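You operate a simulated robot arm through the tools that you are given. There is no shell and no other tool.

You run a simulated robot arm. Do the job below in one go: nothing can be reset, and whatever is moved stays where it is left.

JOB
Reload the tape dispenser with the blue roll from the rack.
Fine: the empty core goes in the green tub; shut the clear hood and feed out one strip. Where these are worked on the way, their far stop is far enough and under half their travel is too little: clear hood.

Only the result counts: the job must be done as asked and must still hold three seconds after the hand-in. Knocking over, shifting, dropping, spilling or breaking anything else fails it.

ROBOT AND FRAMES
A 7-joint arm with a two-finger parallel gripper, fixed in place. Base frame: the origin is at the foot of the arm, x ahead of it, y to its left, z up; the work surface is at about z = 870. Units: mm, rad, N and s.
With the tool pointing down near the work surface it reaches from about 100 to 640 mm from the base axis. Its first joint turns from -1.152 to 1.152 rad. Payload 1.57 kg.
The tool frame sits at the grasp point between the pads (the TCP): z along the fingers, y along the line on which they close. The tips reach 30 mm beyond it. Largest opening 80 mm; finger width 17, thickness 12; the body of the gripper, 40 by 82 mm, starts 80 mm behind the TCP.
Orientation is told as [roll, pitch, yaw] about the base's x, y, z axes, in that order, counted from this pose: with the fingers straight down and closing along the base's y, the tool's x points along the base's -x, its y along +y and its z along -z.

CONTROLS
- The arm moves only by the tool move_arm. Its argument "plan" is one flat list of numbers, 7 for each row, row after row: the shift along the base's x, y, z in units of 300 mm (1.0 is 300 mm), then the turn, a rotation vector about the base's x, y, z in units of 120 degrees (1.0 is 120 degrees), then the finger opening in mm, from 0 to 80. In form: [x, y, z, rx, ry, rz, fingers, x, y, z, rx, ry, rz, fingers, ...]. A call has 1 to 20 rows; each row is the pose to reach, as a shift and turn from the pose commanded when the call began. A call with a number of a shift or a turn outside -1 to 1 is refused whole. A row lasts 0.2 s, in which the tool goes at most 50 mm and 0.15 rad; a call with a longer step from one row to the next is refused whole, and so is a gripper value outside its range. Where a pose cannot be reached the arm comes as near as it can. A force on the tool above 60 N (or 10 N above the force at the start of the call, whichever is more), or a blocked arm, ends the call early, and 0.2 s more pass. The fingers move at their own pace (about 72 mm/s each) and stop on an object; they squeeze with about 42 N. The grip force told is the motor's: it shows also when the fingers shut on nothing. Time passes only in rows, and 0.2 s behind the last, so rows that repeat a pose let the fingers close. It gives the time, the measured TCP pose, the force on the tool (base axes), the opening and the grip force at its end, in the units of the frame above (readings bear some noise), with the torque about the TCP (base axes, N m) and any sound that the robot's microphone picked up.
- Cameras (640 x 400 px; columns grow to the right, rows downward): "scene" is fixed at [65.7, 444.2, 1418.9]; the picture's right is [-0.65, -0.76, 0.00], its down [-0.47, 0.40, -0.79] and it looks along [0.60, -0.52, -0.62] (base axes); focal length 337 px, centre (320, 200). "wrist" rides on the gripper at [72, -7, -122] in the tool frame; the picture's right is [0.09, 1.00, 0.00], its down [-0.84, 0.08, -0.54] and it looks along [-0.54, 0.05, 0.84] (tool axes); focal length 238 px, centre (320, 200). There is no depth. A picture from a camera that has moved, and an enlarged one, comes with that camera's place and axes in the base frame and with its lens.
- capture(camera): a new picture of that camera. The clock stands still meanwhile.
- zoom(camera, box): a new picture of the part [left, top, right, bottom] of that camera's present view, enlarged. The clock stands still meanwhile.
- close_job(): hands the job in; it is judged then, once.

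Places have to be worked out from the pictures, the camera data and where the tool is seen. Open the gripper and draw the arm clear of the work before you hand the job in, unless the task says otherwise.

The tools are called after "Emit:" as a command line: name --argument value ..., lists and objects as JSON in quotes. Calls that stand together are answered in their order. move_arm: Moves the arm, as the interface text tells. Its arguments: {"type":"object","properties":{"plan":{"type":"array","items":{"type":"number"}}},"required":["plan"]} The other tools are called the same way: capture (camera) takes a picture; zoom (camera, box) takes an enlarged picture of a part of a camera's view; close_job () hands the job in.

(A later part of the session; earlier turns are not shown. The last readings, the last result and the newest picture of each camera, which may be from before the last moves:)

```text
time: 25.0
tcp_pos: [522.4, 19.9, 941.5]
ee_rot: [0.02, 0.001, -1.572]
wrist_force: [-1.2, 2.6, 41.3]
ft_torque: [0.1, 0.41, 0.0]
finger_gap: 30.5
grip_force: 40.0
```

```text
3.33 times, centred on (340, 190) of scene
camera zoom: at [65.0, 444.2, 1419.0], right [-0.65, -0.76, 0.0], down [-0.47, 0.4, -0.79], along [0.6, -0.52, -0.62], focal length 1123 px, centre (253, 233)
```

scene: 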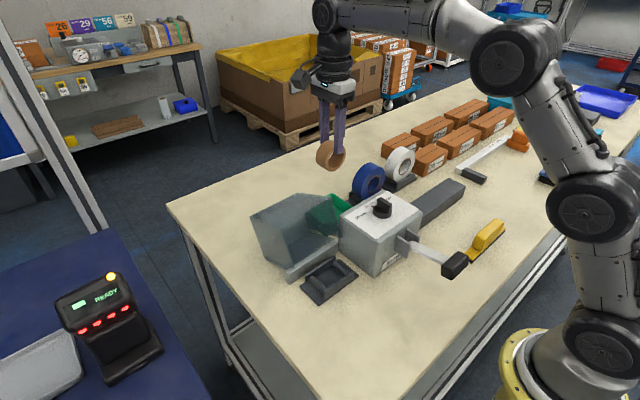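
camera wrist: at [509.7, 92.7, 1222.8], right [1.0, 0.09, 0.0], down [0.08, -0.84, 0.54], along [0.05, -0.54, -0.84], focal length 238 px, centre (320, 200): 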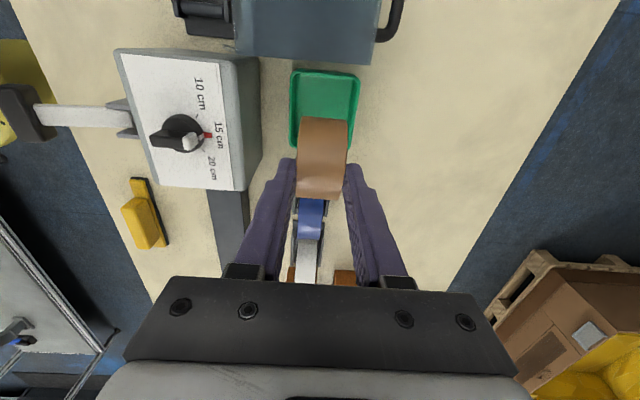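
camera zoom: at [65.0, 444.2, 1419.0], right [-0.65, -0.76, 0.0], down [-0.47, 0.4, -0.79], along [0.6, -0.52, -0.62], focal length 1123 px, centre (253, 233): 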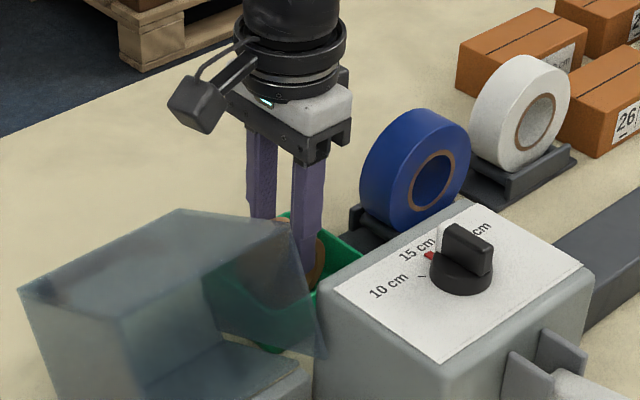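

The core is on the tub floor; the arm reads 41 N because it is pressing down about 8 mm short of the commanded height. I'll ease up 9 mm to take the load off, then open the fingers modestly and check.

Emit:
move_arm --plan '[0, 0, 0.015, 0, 0, 0, 15, 0, 0, 0.03, 0, 0, 0, 15, 0, 0, 0.03, 0, 0, 0, 34, 0, 0, 0.03, 0, 0, 0, 42, 0, 0, 0.03, 0, 0, 0, 42]'

Emit:
zoom --camera "wrist" --box '[210, 50, 430, 230]'

```text
time: 26.2
tcp_pos: [518.9, 20.5, 941.6]
ee_rot: [-0.002, 0.001, -1.57]
wrist_force: [-0.4, -1.0, 0.4]
ft_torque: [0.01, -0.03, 0.01]
finger_gap: 42.0
grip_force: 0.0
```

```text
2.22 times, centred on (320, 140) of wrist
camera zoom: at [511.5, 91.3, 1064.3], right [1.0, 0.09, 0.0], down [0.08, -0.84, 0.54], along [0.05, -0.54, -0.84], focal length 530 px, centre (320, 333)
```

zoom: 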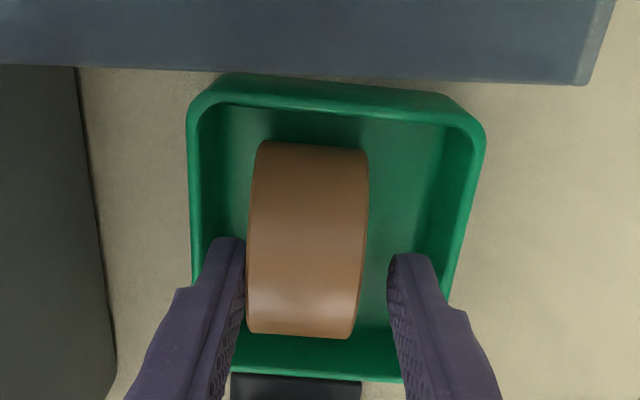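

The core is released and stands inside the tub. I'll rise clear and move to hover over the blue roll at about (512, -110), to check the grasp from above.

Emit:
move_arm --plan '[-0.006, 0, 0.02, 0, 0, 0, 42, -0.006, 0, 0.12, 0, 0, 0, 42, -0.006, 0, 0.25, 0, 0, 0, 42, -0.006, 0, 0.38, 0, 0, 0, 50, -0.006, 0, 0.492, 0, 0, 0, 54, -0.01, -0.11, 0.492, 0, 0, 0, 54, -0.014, -0.22, 0.492, 0, 0, 0, 54, -0.018, -0.33, 0.492, 0, 0, 0, 54, -0.02, -0.435, 0.492, 0, 0, 0, 54, -0.02, -0.435, 0.492, 0, 0, 0, 54]'

Emit:
capture --camera "wrist"

Emit:
capture --camera "scene"

Emit:
zoom --camera "wrist" --box '[230, 50, 410, 230]'

```text
time: 28.4
tcp_pos: [511.8, -111.0, 1087.9]
ee_rot: [0.001, 0.001, -1.571]
wrist_force: [0.0, 0.8, -0.7]
ft_torque: [-0.04, 0.02, 0.03]
finger_gap: 54.0
grip_force: 0.1
```

```text
taken
camera wrist: at [504.6, -39.1, 1210.8], right [1.0, 0.09, 0.0], down [0.08, -0.84, 0.54], along [0.05, -0.54, -0.84], focal length 238 px, centre (320, 200)
```

wrist: 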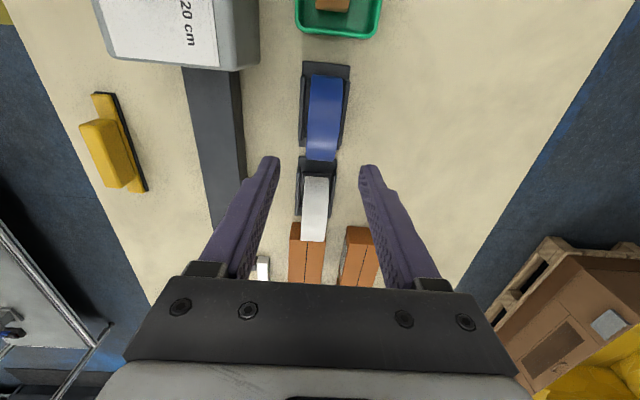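

```text
taken
```

scene: 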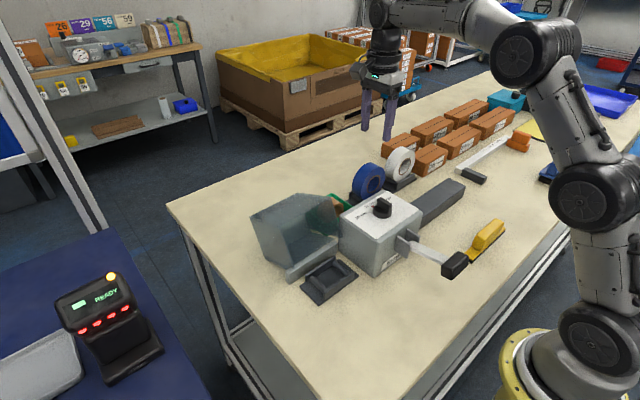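

```text
2.22 times, centred on (320, 140) of wrist
camera zoom: at [504.6, -39.1, 1210.8], right [1.0, 0.09, 0.0], down [0.08, -0.84, 0.54], along [0.05, -0.54, -0.84], focal length 530 px, centre (320, 333)
```

zoom: 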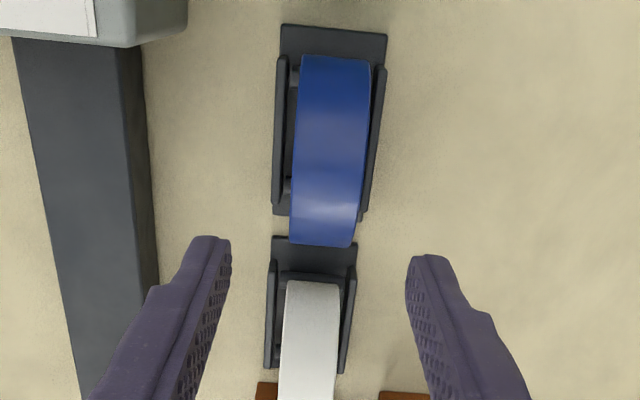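

The roll lies centred under the gripper, spanning x≈498–531 at y≈-110. I'll lower to z≈958 and look before closing.

Emit:
move_arm --plan '[0.005, 0, -0.13, 0, 0, 0, 54, 0.005, 0, -0.26, 0, 0, 0, 54, 0.005, 0, -0.36, 0, 0, 0, 54, 0.005, 0, -0.44, 0, 0, 0, 54, 0.005, 0, -0.44, 0, 0, 0, 54]'

Emit:
zoom --camera "wrist" --box '[210, 50, 430, 250]'

Emit:
zoom --camera "scene" --box '[300, 120, 440, 220]'

```text
time: 29.6
tcp_pos: [515.2, -110.8, 957.5]
ee_rot: [0.003, 0.002, -1.569]
wrist_force: [0.7, -0.1, 0.3]
ft_torque: [0.04, 0.03, -0.03]
finger_gap: 54.0
grip_force: 0.1
```

```text
2.00 times, centred on (320, 150) of wrist
camera zoom: at [508.1, -37.8, 1080.2], right [1.0, 0.09, 0.0], down [0.08, -0.84, 0.54], along [0.05, -0.54, -0.84], focal length 477 px, centre (320, 300)
```

zoom: 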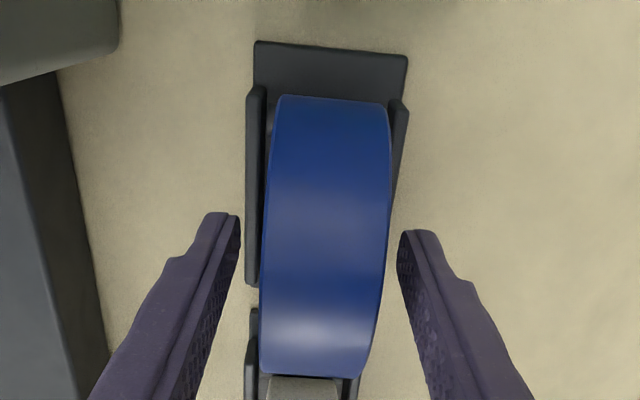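

```text
4.00 times, centred on (370, 170) of scene
camera zoom: at [65.7, 444.2, 1418.9], right [-0.65, -0.76, 0.0], down [-0.47, 0.4, -0.79], along [0.6, -0.52, -0.62], focal length 1348 px, centre (120, 320)
```

zoom: 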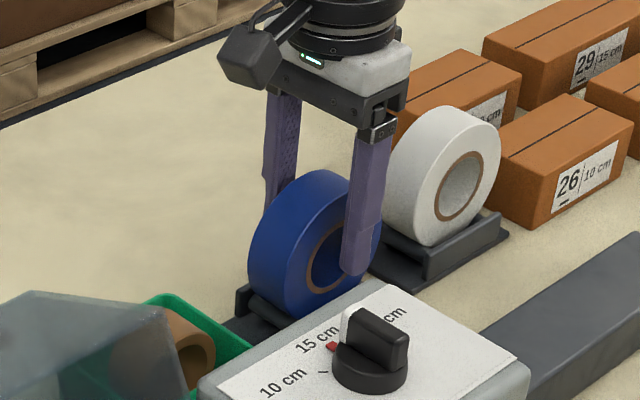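

The fingers straddle the roll symmetrically, and the core can be seen resting in the tub. I'll close on the roll now.

Emit:
move_arm --plan '[0, 0, 0, 0, 0, 0, 35, 0, 0, 0, 0, 0, 0, 15, 0, 0, 0, 0, 0, 0, 15, 0, 0, 0, 0, 0, 0, 15]'

Emit:
zoom --camera "wrist" --box '[210, 50, 430, 250]'

```text
time: 30.6
tcp_pos: [515.5, -108.8, 958.6]
ee_rot: [0.0, 0.0, -1.571]
wrist_force: [-0.1, -1.2, -0.2]
ft_torque: [0.0, 0.03, 0.0]
finger_gap: 31.5
grip_force: 40.3
```

```text
2.00 times, centred on (320, 150) of wrist
camera zoom: at [508.0, -37.9, 1080.3], right [1.0, 0.09, 0.0], down [0.08, -0.84, 0.54], along [0.05, -0.54, -0.84], focal length 477 px, centre (320, 300)
```

zoom: 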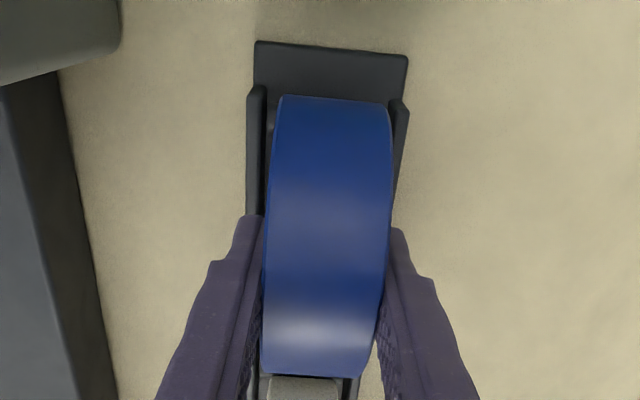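

The roll is gripped, with a 31.5 mm gap and 40 N. I'll lift it straight out of the rack and carry it high over the dispenser to hover above the empty cradle.

Emit:
move_arm --plan '[0, 0, 0.05, 0, 0, 0, 15, 0, 0, 0.15, 0, 0, 0, 15, 0, 0, 0.27, 0, 0, 0, 15, 0, 0, 0.39, 0, 0, 0, 15, 0, 0, 0.51, 0, 0, 0, 15, -0.055, 0.107, 0.51, 0, 0, 0, 15, -0.11, 0.214, 0.51, 0, 0, 0, 15, -0.165, 0.321, 0.51, 0, 0, 0, 15, -0.22, 0.428, 0.51, 0, 0, 0, 15, -0.275, 0.535, 0.51, 0, 0, 0, 15, -0.33, 0.642, 0.51, 0, 0, 0, 15, -0.385, 0.749, 0.51, 0, 0, 0, 15, -0.44, 0.853, 0.51, 0, 0, 0, 15, -0.44, 0.853, 0.51, 0, 0, 0, 15]'

Emit:
capture --camera "wrist"

Emit:
capture --camera "scene"

Emit:
zoom --camera "wrist" --box '[210, 50, 430, 250]'

```text
time: 33.6
tcp_pos: [381.3, 146.0, 1110.2]
ee_rot: [0.0, 0.0, -1.57]
wrist_force: [-0.1, -0.9, -0.6]
ft_torque: [-0.06, 0.01, -0.01]
finger_gap: 31.8
grip_force: 40.8
```

```text
taken
camera wrist: at [374.1, 217.4, 1232.1], right [1.0, 0.09, 0.0], down [0.08, -0.84, 0.54], along [0.05, -0.54, -0.84], focal length 238 px, centre (320, 200)
```

wrist: 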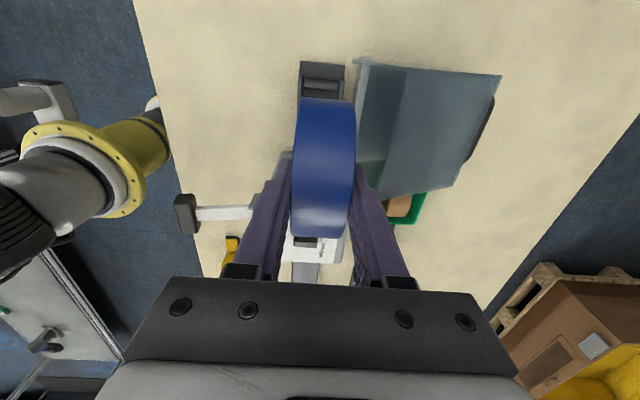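

```text
taken
```

scene: 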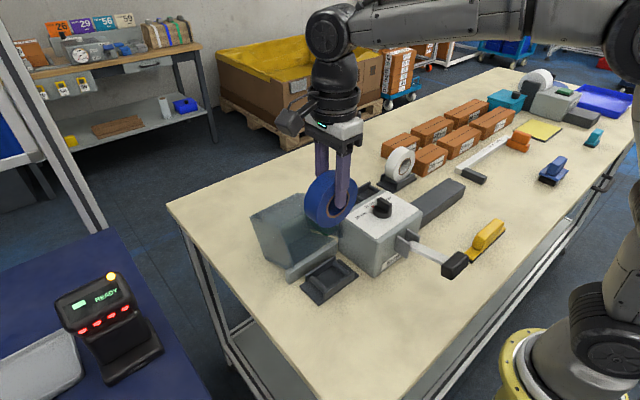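

```text
2.00 times, centred on (320, 150) of wrist
camera zoom: at [374.1, 217.4, 1232.1], right [1.0, 0.09, 0.0], down [0.08, -0.84, 0.54], along [0.05, -0.54, -0.84], focal length 477 px, centre (320, 300)
```

zoom: 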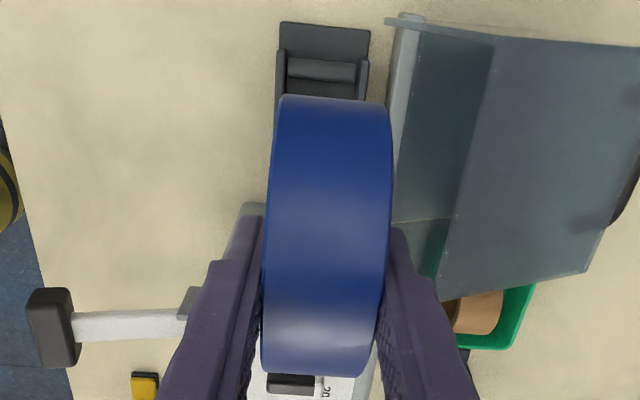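

The cradle plates sit at x≈350–409, centred near 379–380, and the roll hangs just above them. I'll shift 2 mm in -x and lower to just above the expected seating height.

Emit:
move_arm --plan '[-0.006, -0.002, -0.12, 0, 0, 0, 15, -0.006, -0.002, -0.25, 0, 0, 0, 15, -0.006, -0.002, -0.36, 0, 0, 0, 15, -0.006, -0.002, -0.44, 0, 0, 0, 15, -0.006, -0.002, -0.48, 0, 0, 0, 15, -0.006, -0.002, -0.48, 0, 0, 0, 15]'

Emit:
zoom --camera "wrist" --box '[210, 50, 430, 250]'

Emit:
zoom --camera "scene" --box '[260, 190, 400, 310]'

```text
time: 35.0
tcp_pos: [380.3, 143.6, 964.9]
ee_rot: [0.0, 0.0, -1.571]
wrist_force: [-0.6, 0.3, -1.2]
ft_torque: [0.01, 0.01, -0.05]
finger_gap: 31.4
grip_force: 40.4
```

```text
2.00 times, centred on (320, 150) of wrist
camera zoom: at [373.3, 215.5, 1088.3], right [1.0, 0.09, 0.0], down [0.08, -0.84, 0.54], along [0.05, -0.54, -0.84], focal length 477 px, centre (320, 300)
```

zoom: 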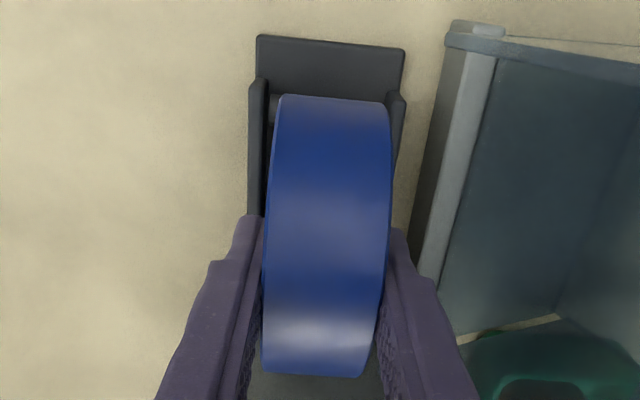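

```text
3.33 times, centred on (330, 250) of scene
camera zoom: at [65.7, 444.2, 1418.9], right [-0.65, -0.76, 0.0], down [-0.47, 0.4, -0.79], along [0.6, -0.52, -0.62], focal length 1123 px, centre (287, 33)
```

zoom: 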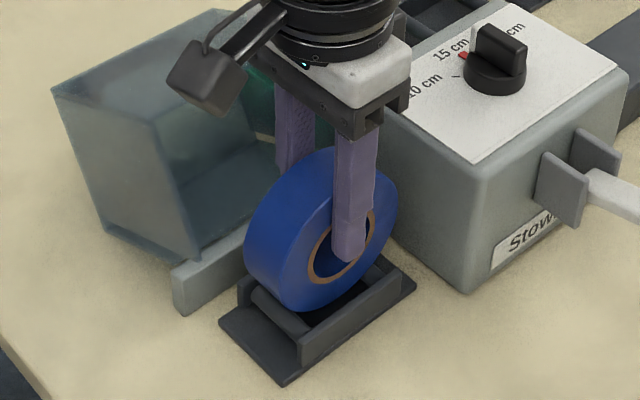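

The roll is aligned with the cradle the same way it was in the rack, about 7 mm above its seat. I'll lower the last few millimetres gently and read the force.

Emit:
move_arm --plan '[0, 0, -0.012, 0, 0, 0, 15, 0, 0, -0.022, 0, 0, 0, 15, 0, 0, -0.03, 0, 0, 0, 15, 0, 0, -0.03, 0, 0, 0, 15]'

Emit:
zoom --camera "wrist" --box '[210, 50, 430, 250]'

Emit:
zoom --camera "scene" --box '[280, 220, 380, 310]'

```text
time: 36.0
tcp_pos: [380.8, 145.2, 958.4]
ee_rot: [-0.001, 0.0, -1.571]
wrist_force: [0.2, 0.6, 0.8]
ft_torque: [0.02, 0.0, -0.04]
finger_gap: 31.5
grip_force: 39.8
```

```text
2.00 times, centred on (320, 150) of wrist
camera zoom: at [372.8, 216.5, 1080.6], right [1.0, 0.09, 0.0], down [0.08, -0.84, 0.54], along [0.05, -0.54, -0.84], focal length 477 px, centre (320, 300)
```

zoom: 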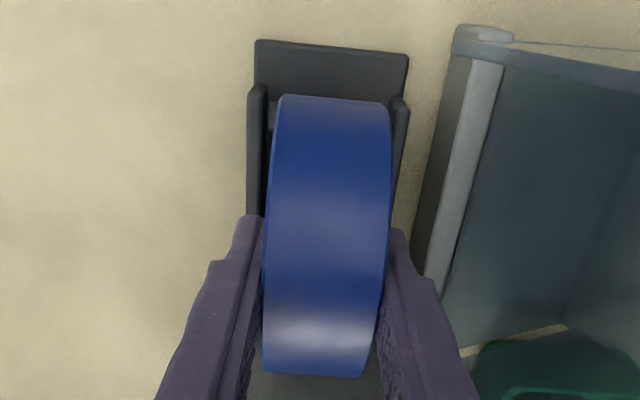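

```text
4.44 times, centred on (330, 265) of scene
camera zoom: at [65.7, 444.2, 1418.9], right [-0.65, -0.76, 0.0], down [-0.47, 0.4, -0.79], along [0.6, -0.52, -0.62], focal length 1497 px, centre (276, -89)
```

zoom: 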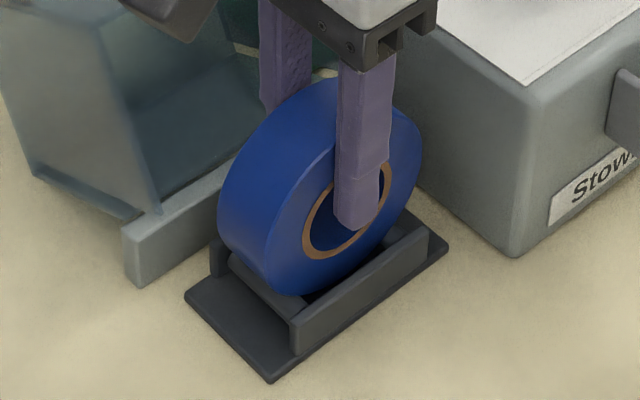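

The view now matches the rack pose, but there is no contact force yet. I'll lower another 3 mm to feel the seat.

Emit:
move_arm --plan '[0, 0, -0.005, 0, 0, 0, 15, 0, 0, -0.01, 0, 0, 0, 15, 0, 0, -0.01, 0, 0, 0, 15]'

```text
time: 36.8
tcp_pos: [381.3, 145.1, 957.1]
ee_rot: [0.003, 0.005, -1.572]
wrist_force: [-10.7, 4.9, 30.5]
ft_torque: [0.11, 0.74, -0.08]
finger_gap: 31.9
grip_force: 40.6
```

The roll is seated, with 30 N of contact at z≈957. I'll back off about 2 mm to take the load off and open the fingers slightly past the roll's faces.

Emit:
move_arm --plan '[0, 0, 0.006, 0, 0, 0, 15, 0, 0, 0.006, 0, 0, 0, 33, 0, 0, 0.006, 0, 0, 0, 40, 0, 0, 0.006, 0, 0, 0, 46, 0, 0, 0.006, 0, 0, 0, 46]'

Emit:
zoom --camera "wrist" --box '[210, 50, 430, 250]'

Emit:
zoom --camera "scene" --box '[280, 220, 380, 310]'

```text
time: 38.0
tcp_pos: [379.6, 143.9, 956.2]
ee_rot: [-0.001, -0.001, -1.571]
wrist_force: [0.0, -0.5, 0.1]
ft_torque: [-0.03, 0.03, -0.02]
finger_gap: 46.0
grip_force: 0.1
```

```text
2.00 times, centred on (320, 150) of wrist
camera zoom: at [373.4, 216.1, 1079.4], right [1.0, 0.09, 0.0], down [0.08, -0.84, 0.54], along [0.05, -0.54, -0.84], focal length 477 px, centre (320, 300)
```

zoom: 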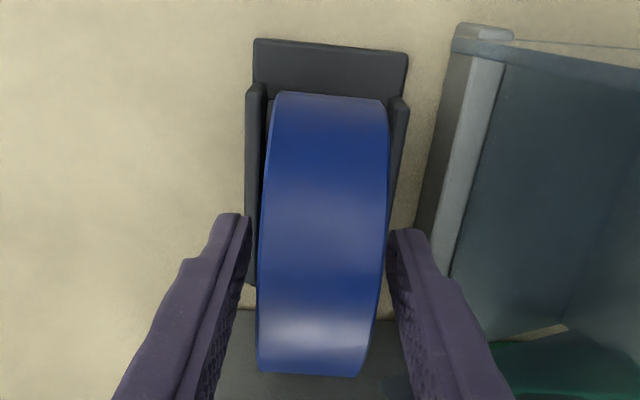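

```text
4.44 times, centred on (330, 265) of scene
camera zoom: at [65.7, 444.2, 1418.9], right [-0.65, -0.76, 0.0], down [-0.47, 0.4, -0.79], along [0.6, -0.52, -0.62], focal length 1497 px, centre (276, -89)
```

zoom: 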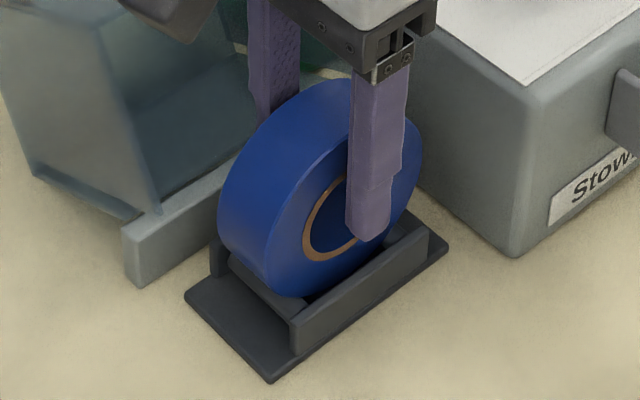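

The roll stands free between the cradle plates. I'll rise straight up and inspect it before shutting the hood.

Emit:
move_arm --plan '[0, 0, 0.08, 0, 0, 0, 46, 0, 0, 0.2, 0, 0, 0, 46, 0, 0, 0.32, 0, 0, 0, 46, 0, 0, 0.44, 0, 0, 0, 46, 0, 0, 0.52, 0, 0, 0, 46, 0, 0, 0.52, 0, 0, 0, 46]'

Emit:
zoom --camera "wrist" --box '[230, 30, 430, 210]'

Emit:
zoom --camera "scene" --box '[240, 180, 400, 310]'

```text
time: 39.4
tcp_pos: [382.5, 143.9, 1113.6]
ee_rot: [0.0, 0.0, -1.571]
wrist_force: [0.1, -0.4, -0.4]
ft_torque: [0.0, -0.01, 0.03]
finger_gap: 46.0
grip_force: 0.0
```

```text
2.22 times, centred on (330, 120) of wrist
camera zoom: at [374.3, 215.6, 1235.7], right [1.0, 0.09, 0.0], down [0.08, -0.84, 0.54], along [0.05, -0.54, -0.84], focal length 530 px, centre (298, 378)
```

zoom: 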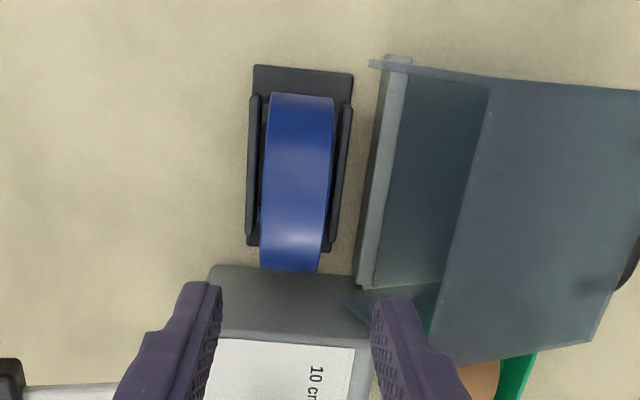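

```text
3.08 times, centred on (320, 245) of scene
camera zoom: at [65.7, 444.2, 1418.9], right [-0.65, -0.76, 0.0], down [-0.47, 0.4, -0.79], along [0.6, -0.52, -0.62], focal length 1036 px, centre (320, 62)
```

zoom: 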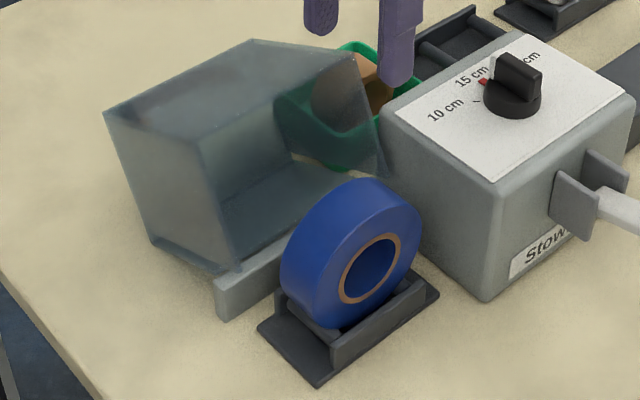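

The roll sits upright in the cradle, with its hole centre at z≈929, the same height as in the rack. Now the hood: its bar should be at about (578, 149, 955), so I'll go above it at the same x, y where I left it and check before lowering.

Emit:
move_arm --plan '[0.133, 0.003, 0, 0, 0, 0, 46, 0.266, 0.006, 0, 0, 0, 0, 40, 0.4, 0.01, 0, 0, 0, 0, 30, 0.533, 0.012, 0, 0, 0, 0, 20, 0.666, 0.0137, 0, 0, 0, 0, 20, 0.666, 0.0137, -0.12, 0, 0, 0, 20, 0.666, 0.0137, -0.24, 0, 0, 0, 20, 0.666, 0.0137, -0.24, 0, 0, 0, 20]'

Emit:
zoom --camera "wrist" --box '[210, 50, 430, 250]'

Emit:
zoom --camera "scene" --box '[220, 130, 400, 290]'

```text
time: 41.2
tcp_pos: [579.2, 148.5, 1041.2]
ee_rot: [0.001, 0.0, -1.57]
wrist_force: [0.7, 0.8, 1.1]
ft_torque: [-0.02, -0.02, 0.03]
finger_gap: 19.9
grip_force: 0.0
out of reach, approached as far as the arm can: row 5
```

```text
2.00 times, centred on (320, 150) of wrist
camera zoom: at [571.1, 220.2, 1163.9], right [1.0, 0.09, 0.0], down [0.08, -0.84, 0.54], along [0.05, -0.54, -0.84], focal length 477 px, centre (320, 300)
```

zoom: 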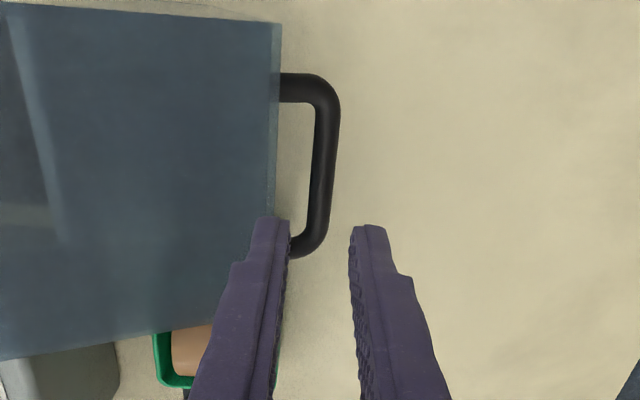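

```text
2.50 times, centred on (310, 210) of scene
camera zoom: at [65.7, 444.2, 1418.9], right [-0.65, -0.76, 0.0], down [-0.47, 0.4, -0.79], along [0.6, -0.52, -0.62], focal length 842 px, centre (345, 175)
```

zoom: 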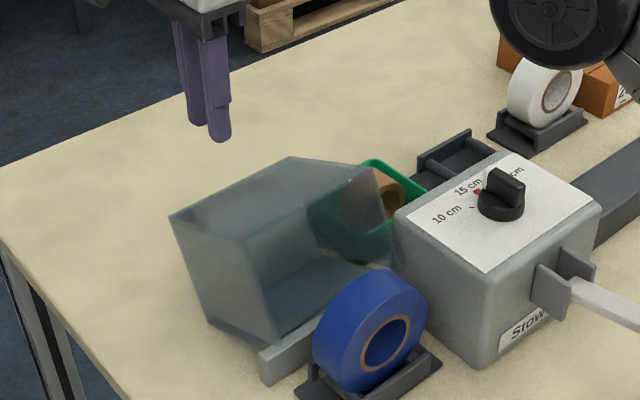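

The bar is at x≈578, z≈950, with the hood's upper edge close beside it at x≈558–560. I'll shift 2 mm in +x, narrow to 17 mm, and lower in two stages so the inner finger slides into the slot between hood and bar.

Emit:
move_arm --plan '[0.0063, 0, 0, 0, 0, 0, 17, 0.0063, 0, -0.06, 0, 0, 0, 17, 0.0063, 0, -0.12, 0, 0, 0, 17, 0.0063, 0, -0.12, 0, 0, 0, 17]'

Emit:
zoom --camera "wrist" --box '[250, 90, 390, 230]'

```text
time: 42.2
tcp_pos: [581.2, 148.9, 1005.4]
ee_rot: [0.001, -0.001, -1.571]
wrist_force: [0.1, -0.3, -0.1]
ft_torque: [-0.01, -0.02, 0.0]
finger_gap: 17.1
grip_force: 0.1
```

```text
2.86 times, centred on (320, 160) of wrist
camera zoom: at [573.8, 220.8, 1128.1], right [1.0, 0.09, 0.0], down [0.08, -0.84, 0.54], along [0.05, -0.54, -0.84], focal length 681 px, centre (320, 314)
```

zoom: 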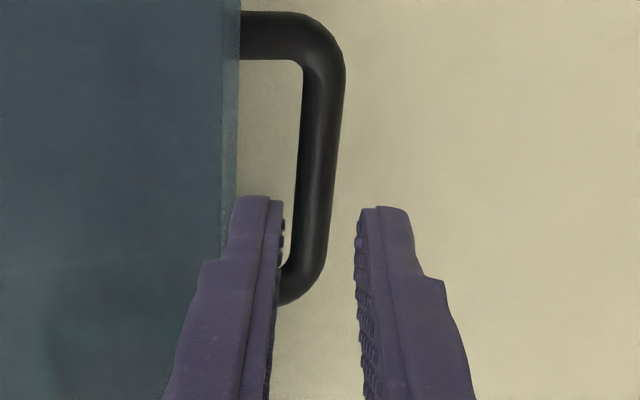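

The inner finger fits between the hood edge and the bar with no force. I'll continue down to z≈966.

Emit:
move_arm --plan '[0, 0, -0.05, 0, 0, 0, 17, 0, 0, -0.1, 0, 0, 0, 17, 0, 0, -0.13, 0, 0, 0, 17, 0, 0, -0.13, 0, 0, 0, 17]'

Emit:
zoom --camera "wrist" --box '[250, 90, 390, 230]'

```text
time: 43.2
tcp_pos: [582.2, 149.7, 966.2]
ee_rot: [0.0, 0.0, -1.571]
wrist_force: [-1.0, -1.1, 0.2]
ft_torque: [0.01, -0.01, -0.02]
finger_gap: 17.1
grip_force: 0.3
```

```text
2.86 times, centred on (320, 160) of wrist
camera zoom: at [575.1, 220.3, 1088.2], right [1.0, 0.09, 0.0], down [0.08, -0.84, 0.54], along [0.05, -0.54, -0.84], focal length 681 px, centre (320, 314)
```

zoom: 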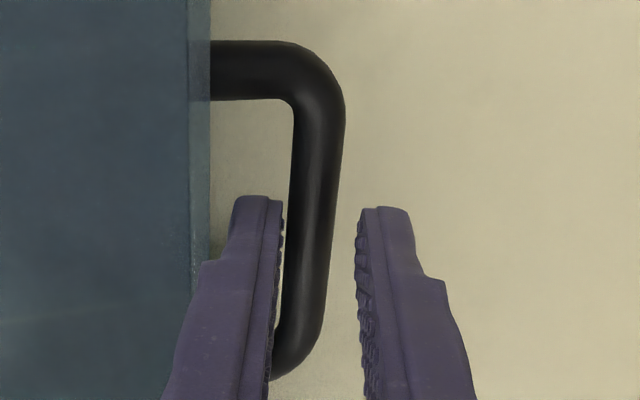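

The bar is caged again. I'll draw it back along the reverse arc toward about 55° from closed and check.

Emit:
move_arm --plan '[-0.0313, 0, 0.0337, 0, 0, 0, 17, -0.0533, 0, 0.0737, 0, 0, 0, 17, -0.079, 0, 0.116, 0, 0, 0, 17, -0.1077, 0, 0.1527, 0, 0, 0, 17, -0.1397, 0, 0.1883, 0, 0, 0, 17, -0.1743, 0, 0.2203, 0, 0, 0, 17, -0.212, 0, 0.249, 0, 0, 0, 17, -0.2517, 0, 0.2737, 0, 0, 0, 17, -0.2933, 0, 0.2947, 0, 0, 0, 17]'

Emit:
zoom --camera "wrist" --box '[220, 60, 420, 240]'

Emit:
zoom --camera "scene" --box '[230, 150, 410, 310]'

```text
time: 45.2
tcp_pos: [501.3, 148.6, 1064.5]
ee_rot: [0.037, 0.005, -1.569]
wrist_force: [25.2, -13.4, 38.7]
ft_torque: [-0.37, -1.45, -0.08]
finger_gap: 17.6
grip_force: 0.9
```

```text
2.22 times, centred on (320, 150) of wrist
camera zoom: at [489.3, 219.5, 1187.5], right [1.0, 0.09, 0.04], down [0.06, -0.84, 0.54], along [0.08, -0.54, -0.84], focal length 530 px, centre (320, 311)
```

zoom: 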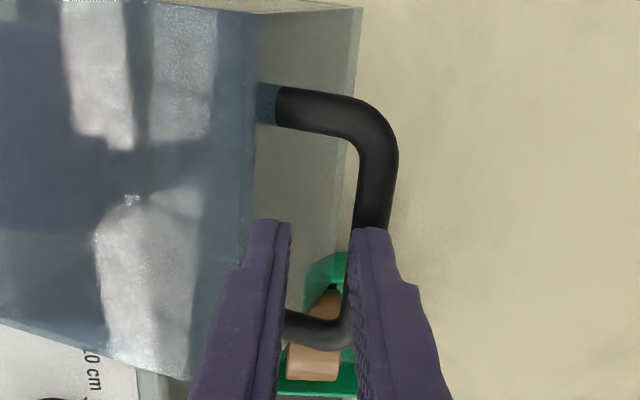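

```text
2.50 times, centred on (320, 230) of scene
camera zoom: at [65.9, 443.6, 1419.1], right [-0.65, -0.76, 0.0], down [-0.47, 0.4, -0.79], along [0.6, -0.52, -0.62], focal length 842 px, centre (320, 125)
```

zoom: 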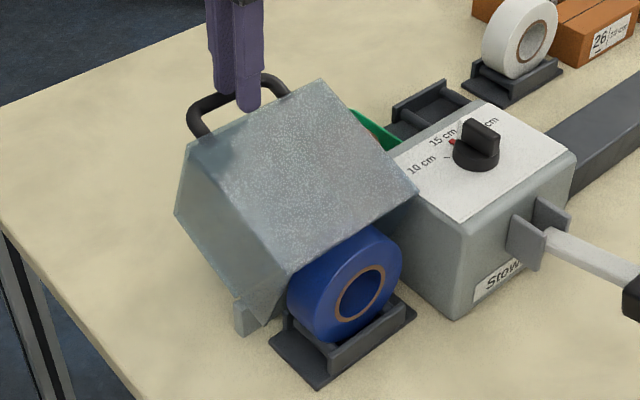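

The reading shows about 45 N, and the bar seems to have slipped under the tip of the +x finger instead of staying caged. I'll look closely before moving.

Emit:
zoom --camera "wrist" --box '[270, 90, 390, 230]'

Emit:
zoom --camera "scene" --box '[280, 150, 370, 230]'

```text
2.86 times, centred on (330, 160) of wrist
camera zoom: at [489.3, 219.5, 1187.5], right [1.0, 0.09, 0.04], down [0.06, -0.84, 0.54], along [0.08, -0.54, -0.84], focal length 681 px, centre (291, 314)
```

zoom: 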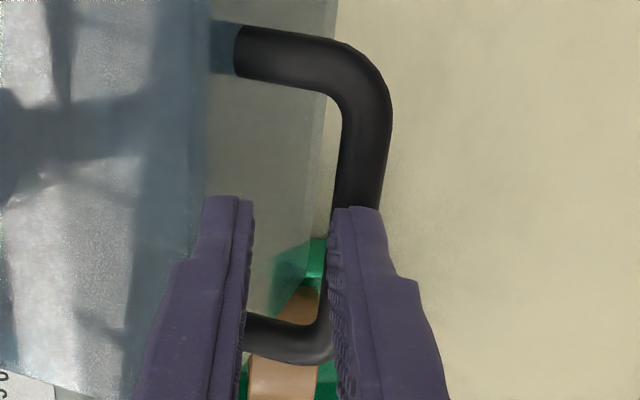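

```text
5.00 times, centred on (325, 190) of scene
camera zoom: at [65.9, 443.6, 1419.1], right [-0.65, -0.76, 0.0], down [-0.47, 0.4, -0.79], along [0.6, -0.52, -0.62], focal length 1684 px, centre (295, 250)
```

zoom: 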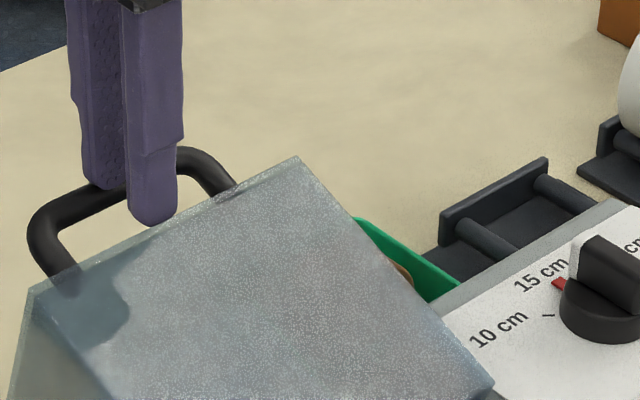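

The +x finger tip is resting on top of the bar and holding the hood at about 60° by friction. If I back off, the hood would drop open. Gravity becomes neutral near 45°, so I'll keep dragging along the arc with the same contact and check again.

Emit:
move_arm --plan '[-0.0423, 0, 0.02, 0, 0, 0, 17, -0.0853, 0, 0.038, 0, 0, 0, 17, -0.1297, 0, 0.0523, 0, 0, 0, 17]'

Emit:
zoom --camera "wrist" --box '[220, 60, 420, 240]'

Emit:
zoom --camera "scene" --box '[250, 150, 410, 300]'

```text
time: 46.0
tcp_pos: [459.5, 148.9, 1081.5]
ee_rot: [0.033, 0.007, -1.571]
wrist_force: [15.7, -10.3, 43.3]
ft_torque: [-0.24, -1.56, -0.24]
finger_gap: 31.9
grip_force: 8.5
```

```text
2.22 times, centred on (320, 150) of wrist
camera zoom: at [448.3, 219.5, 1204.0], right [1.0, 0.09, 0.03], down [0.06, -0.84, 0.54], along [0.08, -0.53, -0.84], focal length 530 px, centre (320, 311)
```

zoom: 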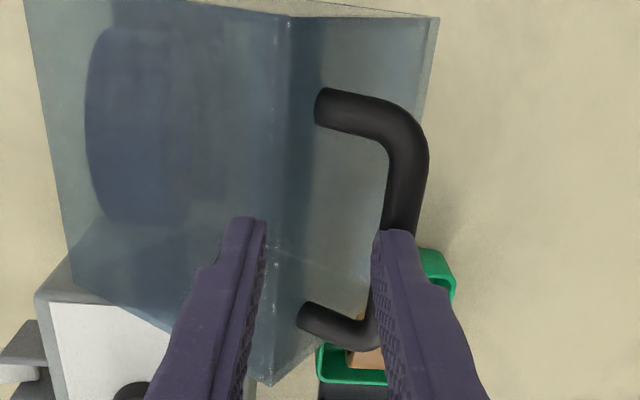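

```text
2.67 times, centred on (330, 225) of scene
camera zoom: at [65.5, 443.7, 1419.1], right [-0.65, -0.76, 0.0], down [-0.47, 0.4, -0.79], along [0.6, -0.52, -0.62], focal length 898 px, centre (293, 133)
```

zoom: 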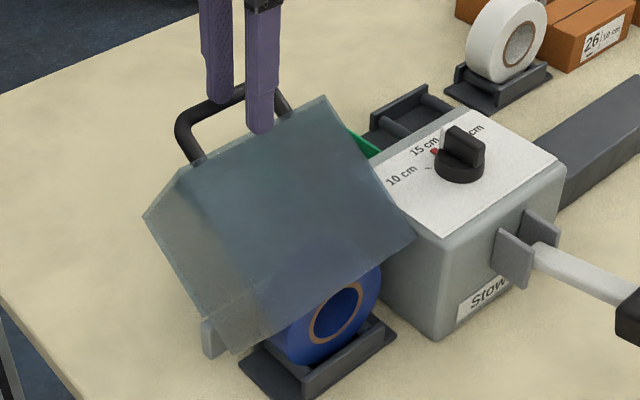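

The hood has moved to about 47° open, but the tip is pressing down on the bar and the fingers are being forced apart. I'll ease the downward press while continuing in -x to take the hood past its balance point.

Emit:
move_arm --plan '[-0.027, 0, 0.02, 0, 0, 0, 17, -0.06, 0, 0.03, 0, 0, 0, 17]'

Emit:
zoom --camera "wrist" --box '[220, 60, 420, 240]'

Emit:
zoom --camera "scene" --box '[250, 150, 410, 300]'

```text
time: 46.6
tcp_pos: [440.0, 147.7, 1086.9]
ee_rot: [0.022, 0.007, -1.572]
wrist_force: [8.0, -10.4, 42.6]
ft_torque: [-0.25, -1.18, -0.24]
finger_gap: 25.0
grip_force: 4.0
```

```text
2.22 times, centred on (320, 150) of wrist
camera zoom: at [429.3, 220.0, 1210.6], right [1.0, 0.09, 0.02], down [0.07, -0.84, 0.54], along [0.07, -0.53, -0.84], focal length 530 px, centre (320, 311)
```

zoom: 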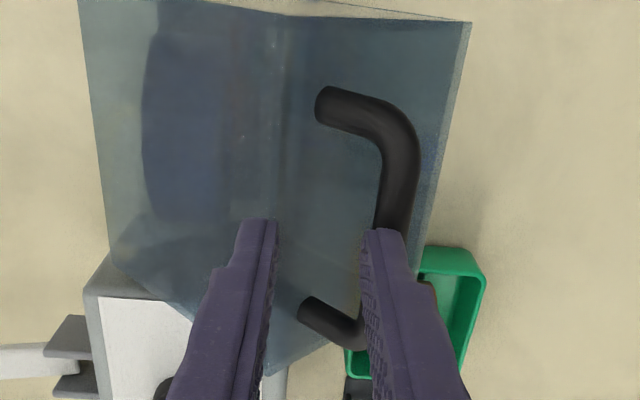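

```text
2.67 times, centred on (330, 225) of scene
camera zoom: at [65.3, 443.7, 1419.1], right [-0.65, -0.76, 0.0], down [-0.47, 0.4, -0.79], along [0.6, -0.52, -0.62], focal length 898 px, centre (293, 133)
```

zoom: 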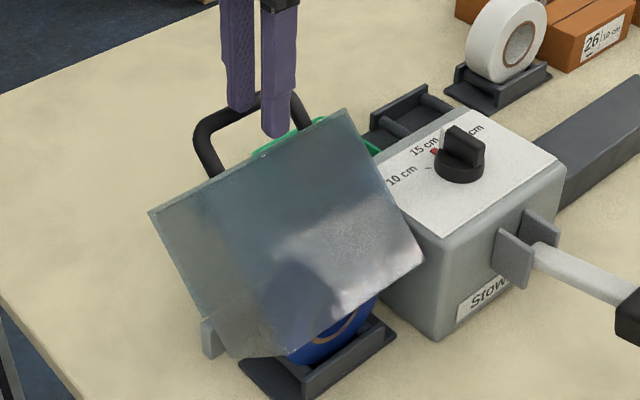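

The hood is now near its balance point at about 40°. I'll lift the tip just off the bar and see whether the hood stays, so the fingers can re-cage the bar properly.

Emit:
move_arm --plan '[0, 0, 0.02, 0, 0, 0, 25, 0, 0, 0.045, 0, 0, 0, 30]'

Emit:
zoom --camera "wrist" --box '[220, 60, 420, 240]'

Emit:
zoom --camera "scene" --box '[250, 150, 410, 300]'

```text
time: 47.2
tcp_pos: [433.9, 148.1, 1089.6]
ee_rot: [-0.009, 0.0, -1.569]
wrist_force: [0.5, 1.8, 7.1]
ft_torque: [0.12, -0.19, 0.03]
finger_gap: 31.2
grip_force: 0.6
```

```text
2.22 times, centred on (320, 150) of wrist
camera zoom: at [428.6, 220.9, 1211.9], right [1.0, 0.09, -0.01], down [0.08, -0.84, 0.54], along [0.04, -0.54, -0.84], focal length 530 px, centre (320, 311)
```

zoom: 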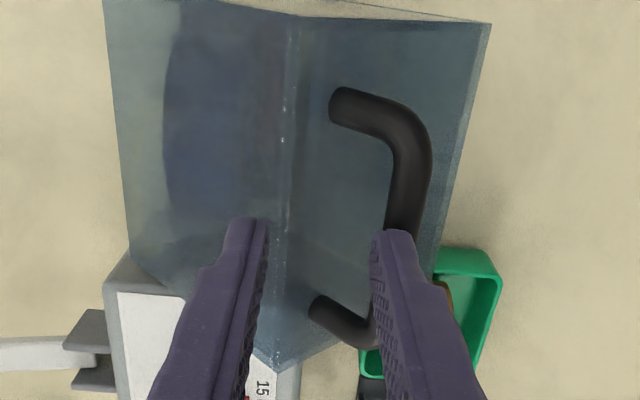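

```text
2.67 times, centred on (330, 225) of scene
camera zoom: at [65.6, 444.2, 1418.9], right [-0.65, -0.76, 0.0], down [-0.47, 0.4, -0.79], along [0.6, -0.52, -0.62], focal length 898 px, centre (293, 133)
```

zoom: 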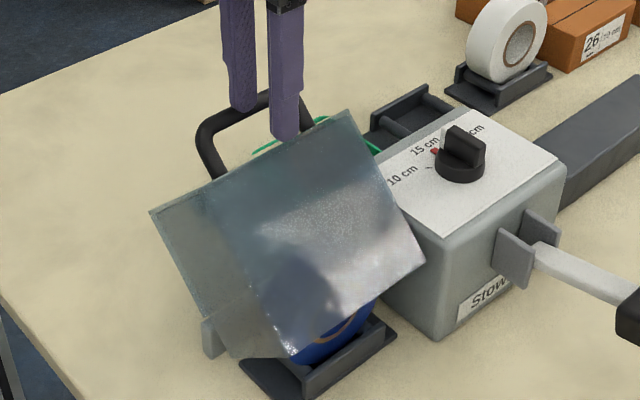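

The hood is holding its angle with only 7 N left. I'll lift another 8 mm, fully clear, and confirm that it stays.

Emit:
move_arm --plan '[0, 0, 0.013, 0, 0, 0, 30, 0, 0, 0.027, 0, 0, 0, 30, 0, 0, 0.027, 0, 0, 0, 30]'

Emit:
zoom --camera "wrist" --box '[220, 60, 420, 240]'

Emit:
zoom --camera "scene" --box '[250, 150, 410, 300]'

```text
time: 48.0
tcp_pos: [436.9, 147.7, 1099.1]
ee_rot: [-0.003, 0.001, -1.57]
wrist_force: [-0.2, 0.2, 0.6]
ft_torque: [-0.01, -0.01, 0.01]
finger_gap: 30.1
grip_force: 0.0
```

```text
2.22 times, centred on (320, 150) of wrist
camera zoom: at [429.8, 220.4, 1222.4], right [1.0, 0.09, 0.0], down [0.08, -0.84, 0.54], along [0.05, -0.54, -0.84], focal length 530 px, centre (320, 311)
```

zoom: 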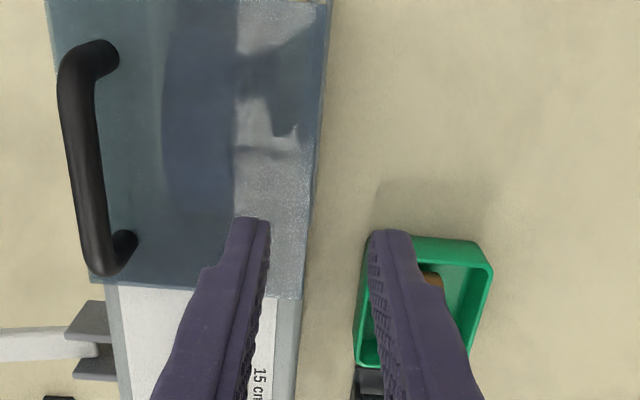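

```text
2.67 times, centred on (330, 225) of scene
camera zoom: at [65.7, 444.2, 1418.9], right [-0.65, -0.76, 0.0], down [-0.47, 0.4, -0.79], along [0.6, -0.52, -0.62], focal length 898 px, centre (293, 133)
```

zoom: 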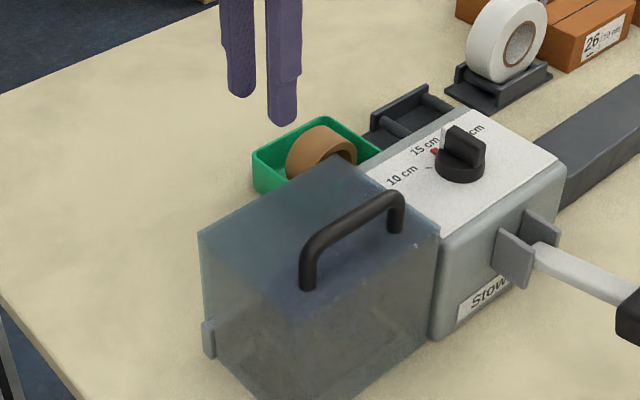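

The hood dropped shut on its own. I'll check that it is fully closed, that the roll still stands inside it, and look again at the tub and the lever.

Emit:
zoom --camera "scene" --box '[270, 190, 430, 320]'

Emit:
zoom --camera "scene" --box '[370, 190, 520, 300]'

Emit:
capture --camera "wrist"

```text
3.08 times, centred on (350, 255) of scene
camera zoom: at [65.7, 444.2, 1418.9], right [-0.65, -0.76, 0.0], down [-0.47, 0.4, -0.79], along [0.6, -0.52, -0.62], focal length 1036 px, centre (228, 31)
```

zoom: 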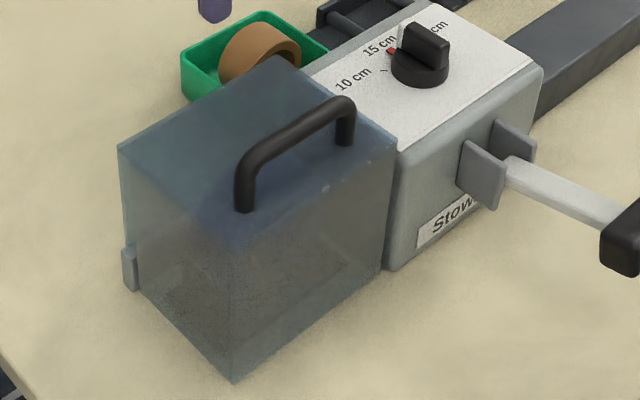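

```text
3.64 times, centred on (445, 245) of scene
camera zoom: at [65.7, 444.2, 1418.9], right [-0.65, -0.76, 0.0], down [-0.47, 0.4, -0.79], along [0.6, -0.52, -0.62], focal length 1225 px, centre (-134, 36)
```

zoom: 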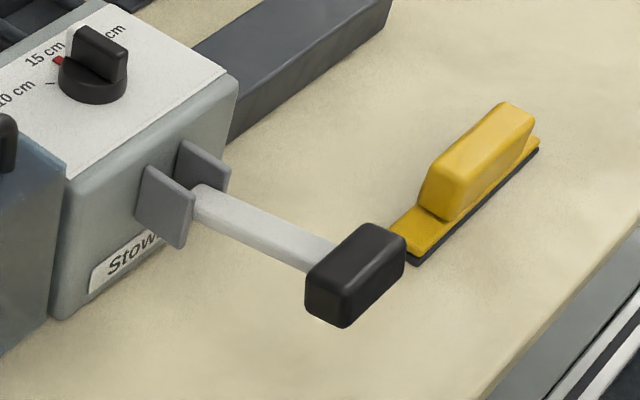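

```text
taken
camera wrist: at [429.8, 220.4, 1222.4], right [1.0, 0.09, 0.0], down [0.08, -0.84, 0.54], along [0.05, -0.54, -0.84], focal length 238 px, centre (320, 200)
```

wrist: 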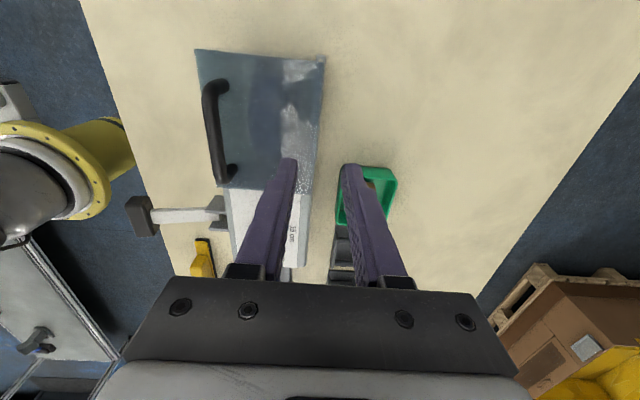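

The hood lies exactly where it was at the start, so it is fully shut, and the core rests in the tub. The lever's black handle is at about (208, 9, 967), with its pivot near (308, 8, 940). I'll move above it with the fingers closed and take new pictures.

Emit:
move_arm --plan '[-0.109, -0.067, 0, 0, 0, 0, 20, -0.218, -0.133, 0, 0, 0, 0, 10, -0.327, -0.2, 0, 0, 0, 0, 0, -0.436, -0.267, 0, 0, 0, 0, 0, -0.545, -0.333, 0, 0, 0, 0, 0, -0.655, -0.4, 0, 0, 0, 0, 0, -0.7637, -0.4663, 0, 0, 0, 0, 0, -0.7637, -0.4663, -0.1, 0, 0, 0, 0, -0.7637, -0.4663, -0.1, 0, 0, 0, 0]'

Emit:
capture --camera "wrist"

Emit:
capture --camera "scene"

```text
time: 50.0
tcp_pos: [208.2, 8.6, 1070.0]
ee_rot: [0.0, 0.0, -1.571]
wrist_force: [-0.3, -0.2, 1.0]
ft_torque: [0.01, 0.0, -0.01]
finger_gap: 0.0
grip_force: 21.3
```

```text
taken
camera wrist: at [201.0, 80.4, 1192.9], right [1.0, 0.09, 0.0], down [0.08, -0.84, 0.54], along [0.05, -0.54, -0.84], focal length 238 px, centre (320, 200)
```

wrist: 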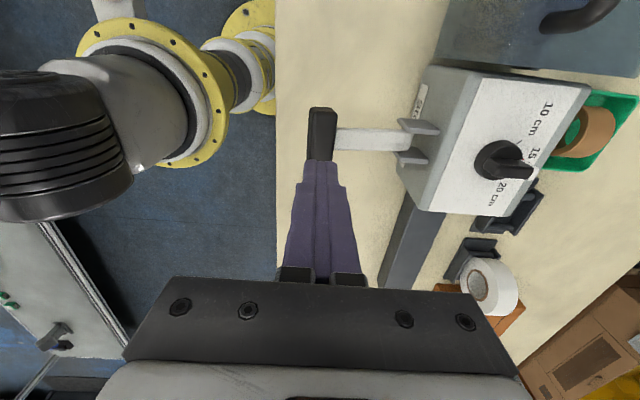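

```text
taken
```

scene: 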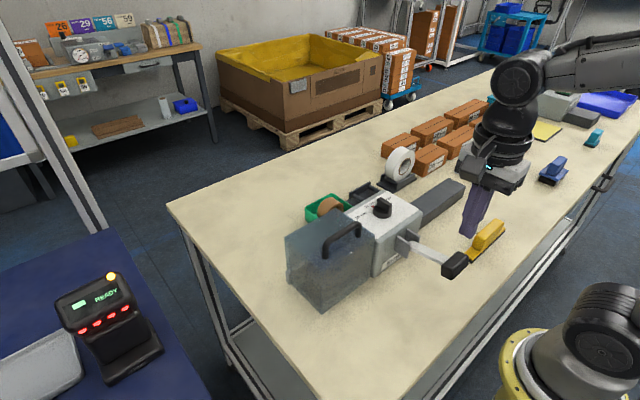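

Emit:
zoom --camera "wrist" --box '[270, 80, 470, 220]'

Emit:
zoom --camera "scene" --box '[380, 180, 520, 300]'

```text
2.86 times, centred on (370, 150) of wrist
camera zoom: at [201.0, 80.4, 1192.9], right [1.0, 0.09, 0.0], down [0.08, -0.84, 0.54], along [0.05, -0.54, -0.84], focal length 681 px, centre (177, 343)
```

zoom: 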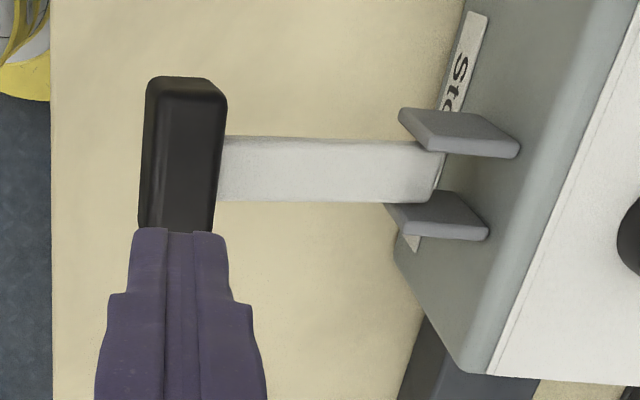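

```text
3.33 times, centred on (450, 240) of scene
camera zoom: at [65.7, 444.2, 1418.9], right [-0.65, -0.76, 0.0], down [-0.47, 0.4, -0.79], along [0.6, -0.52, -0.62], focal length 1123 px, centre (-113, 67)
```

zoom: 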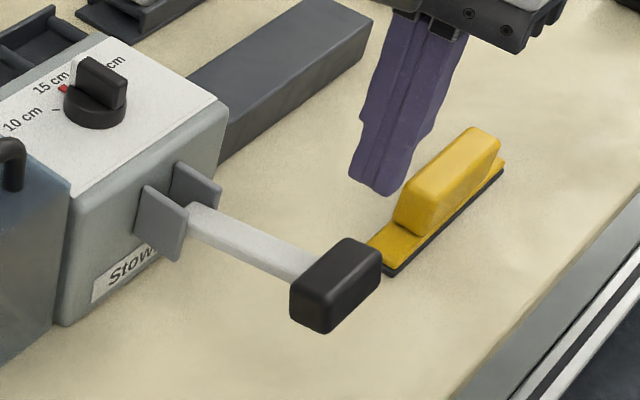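

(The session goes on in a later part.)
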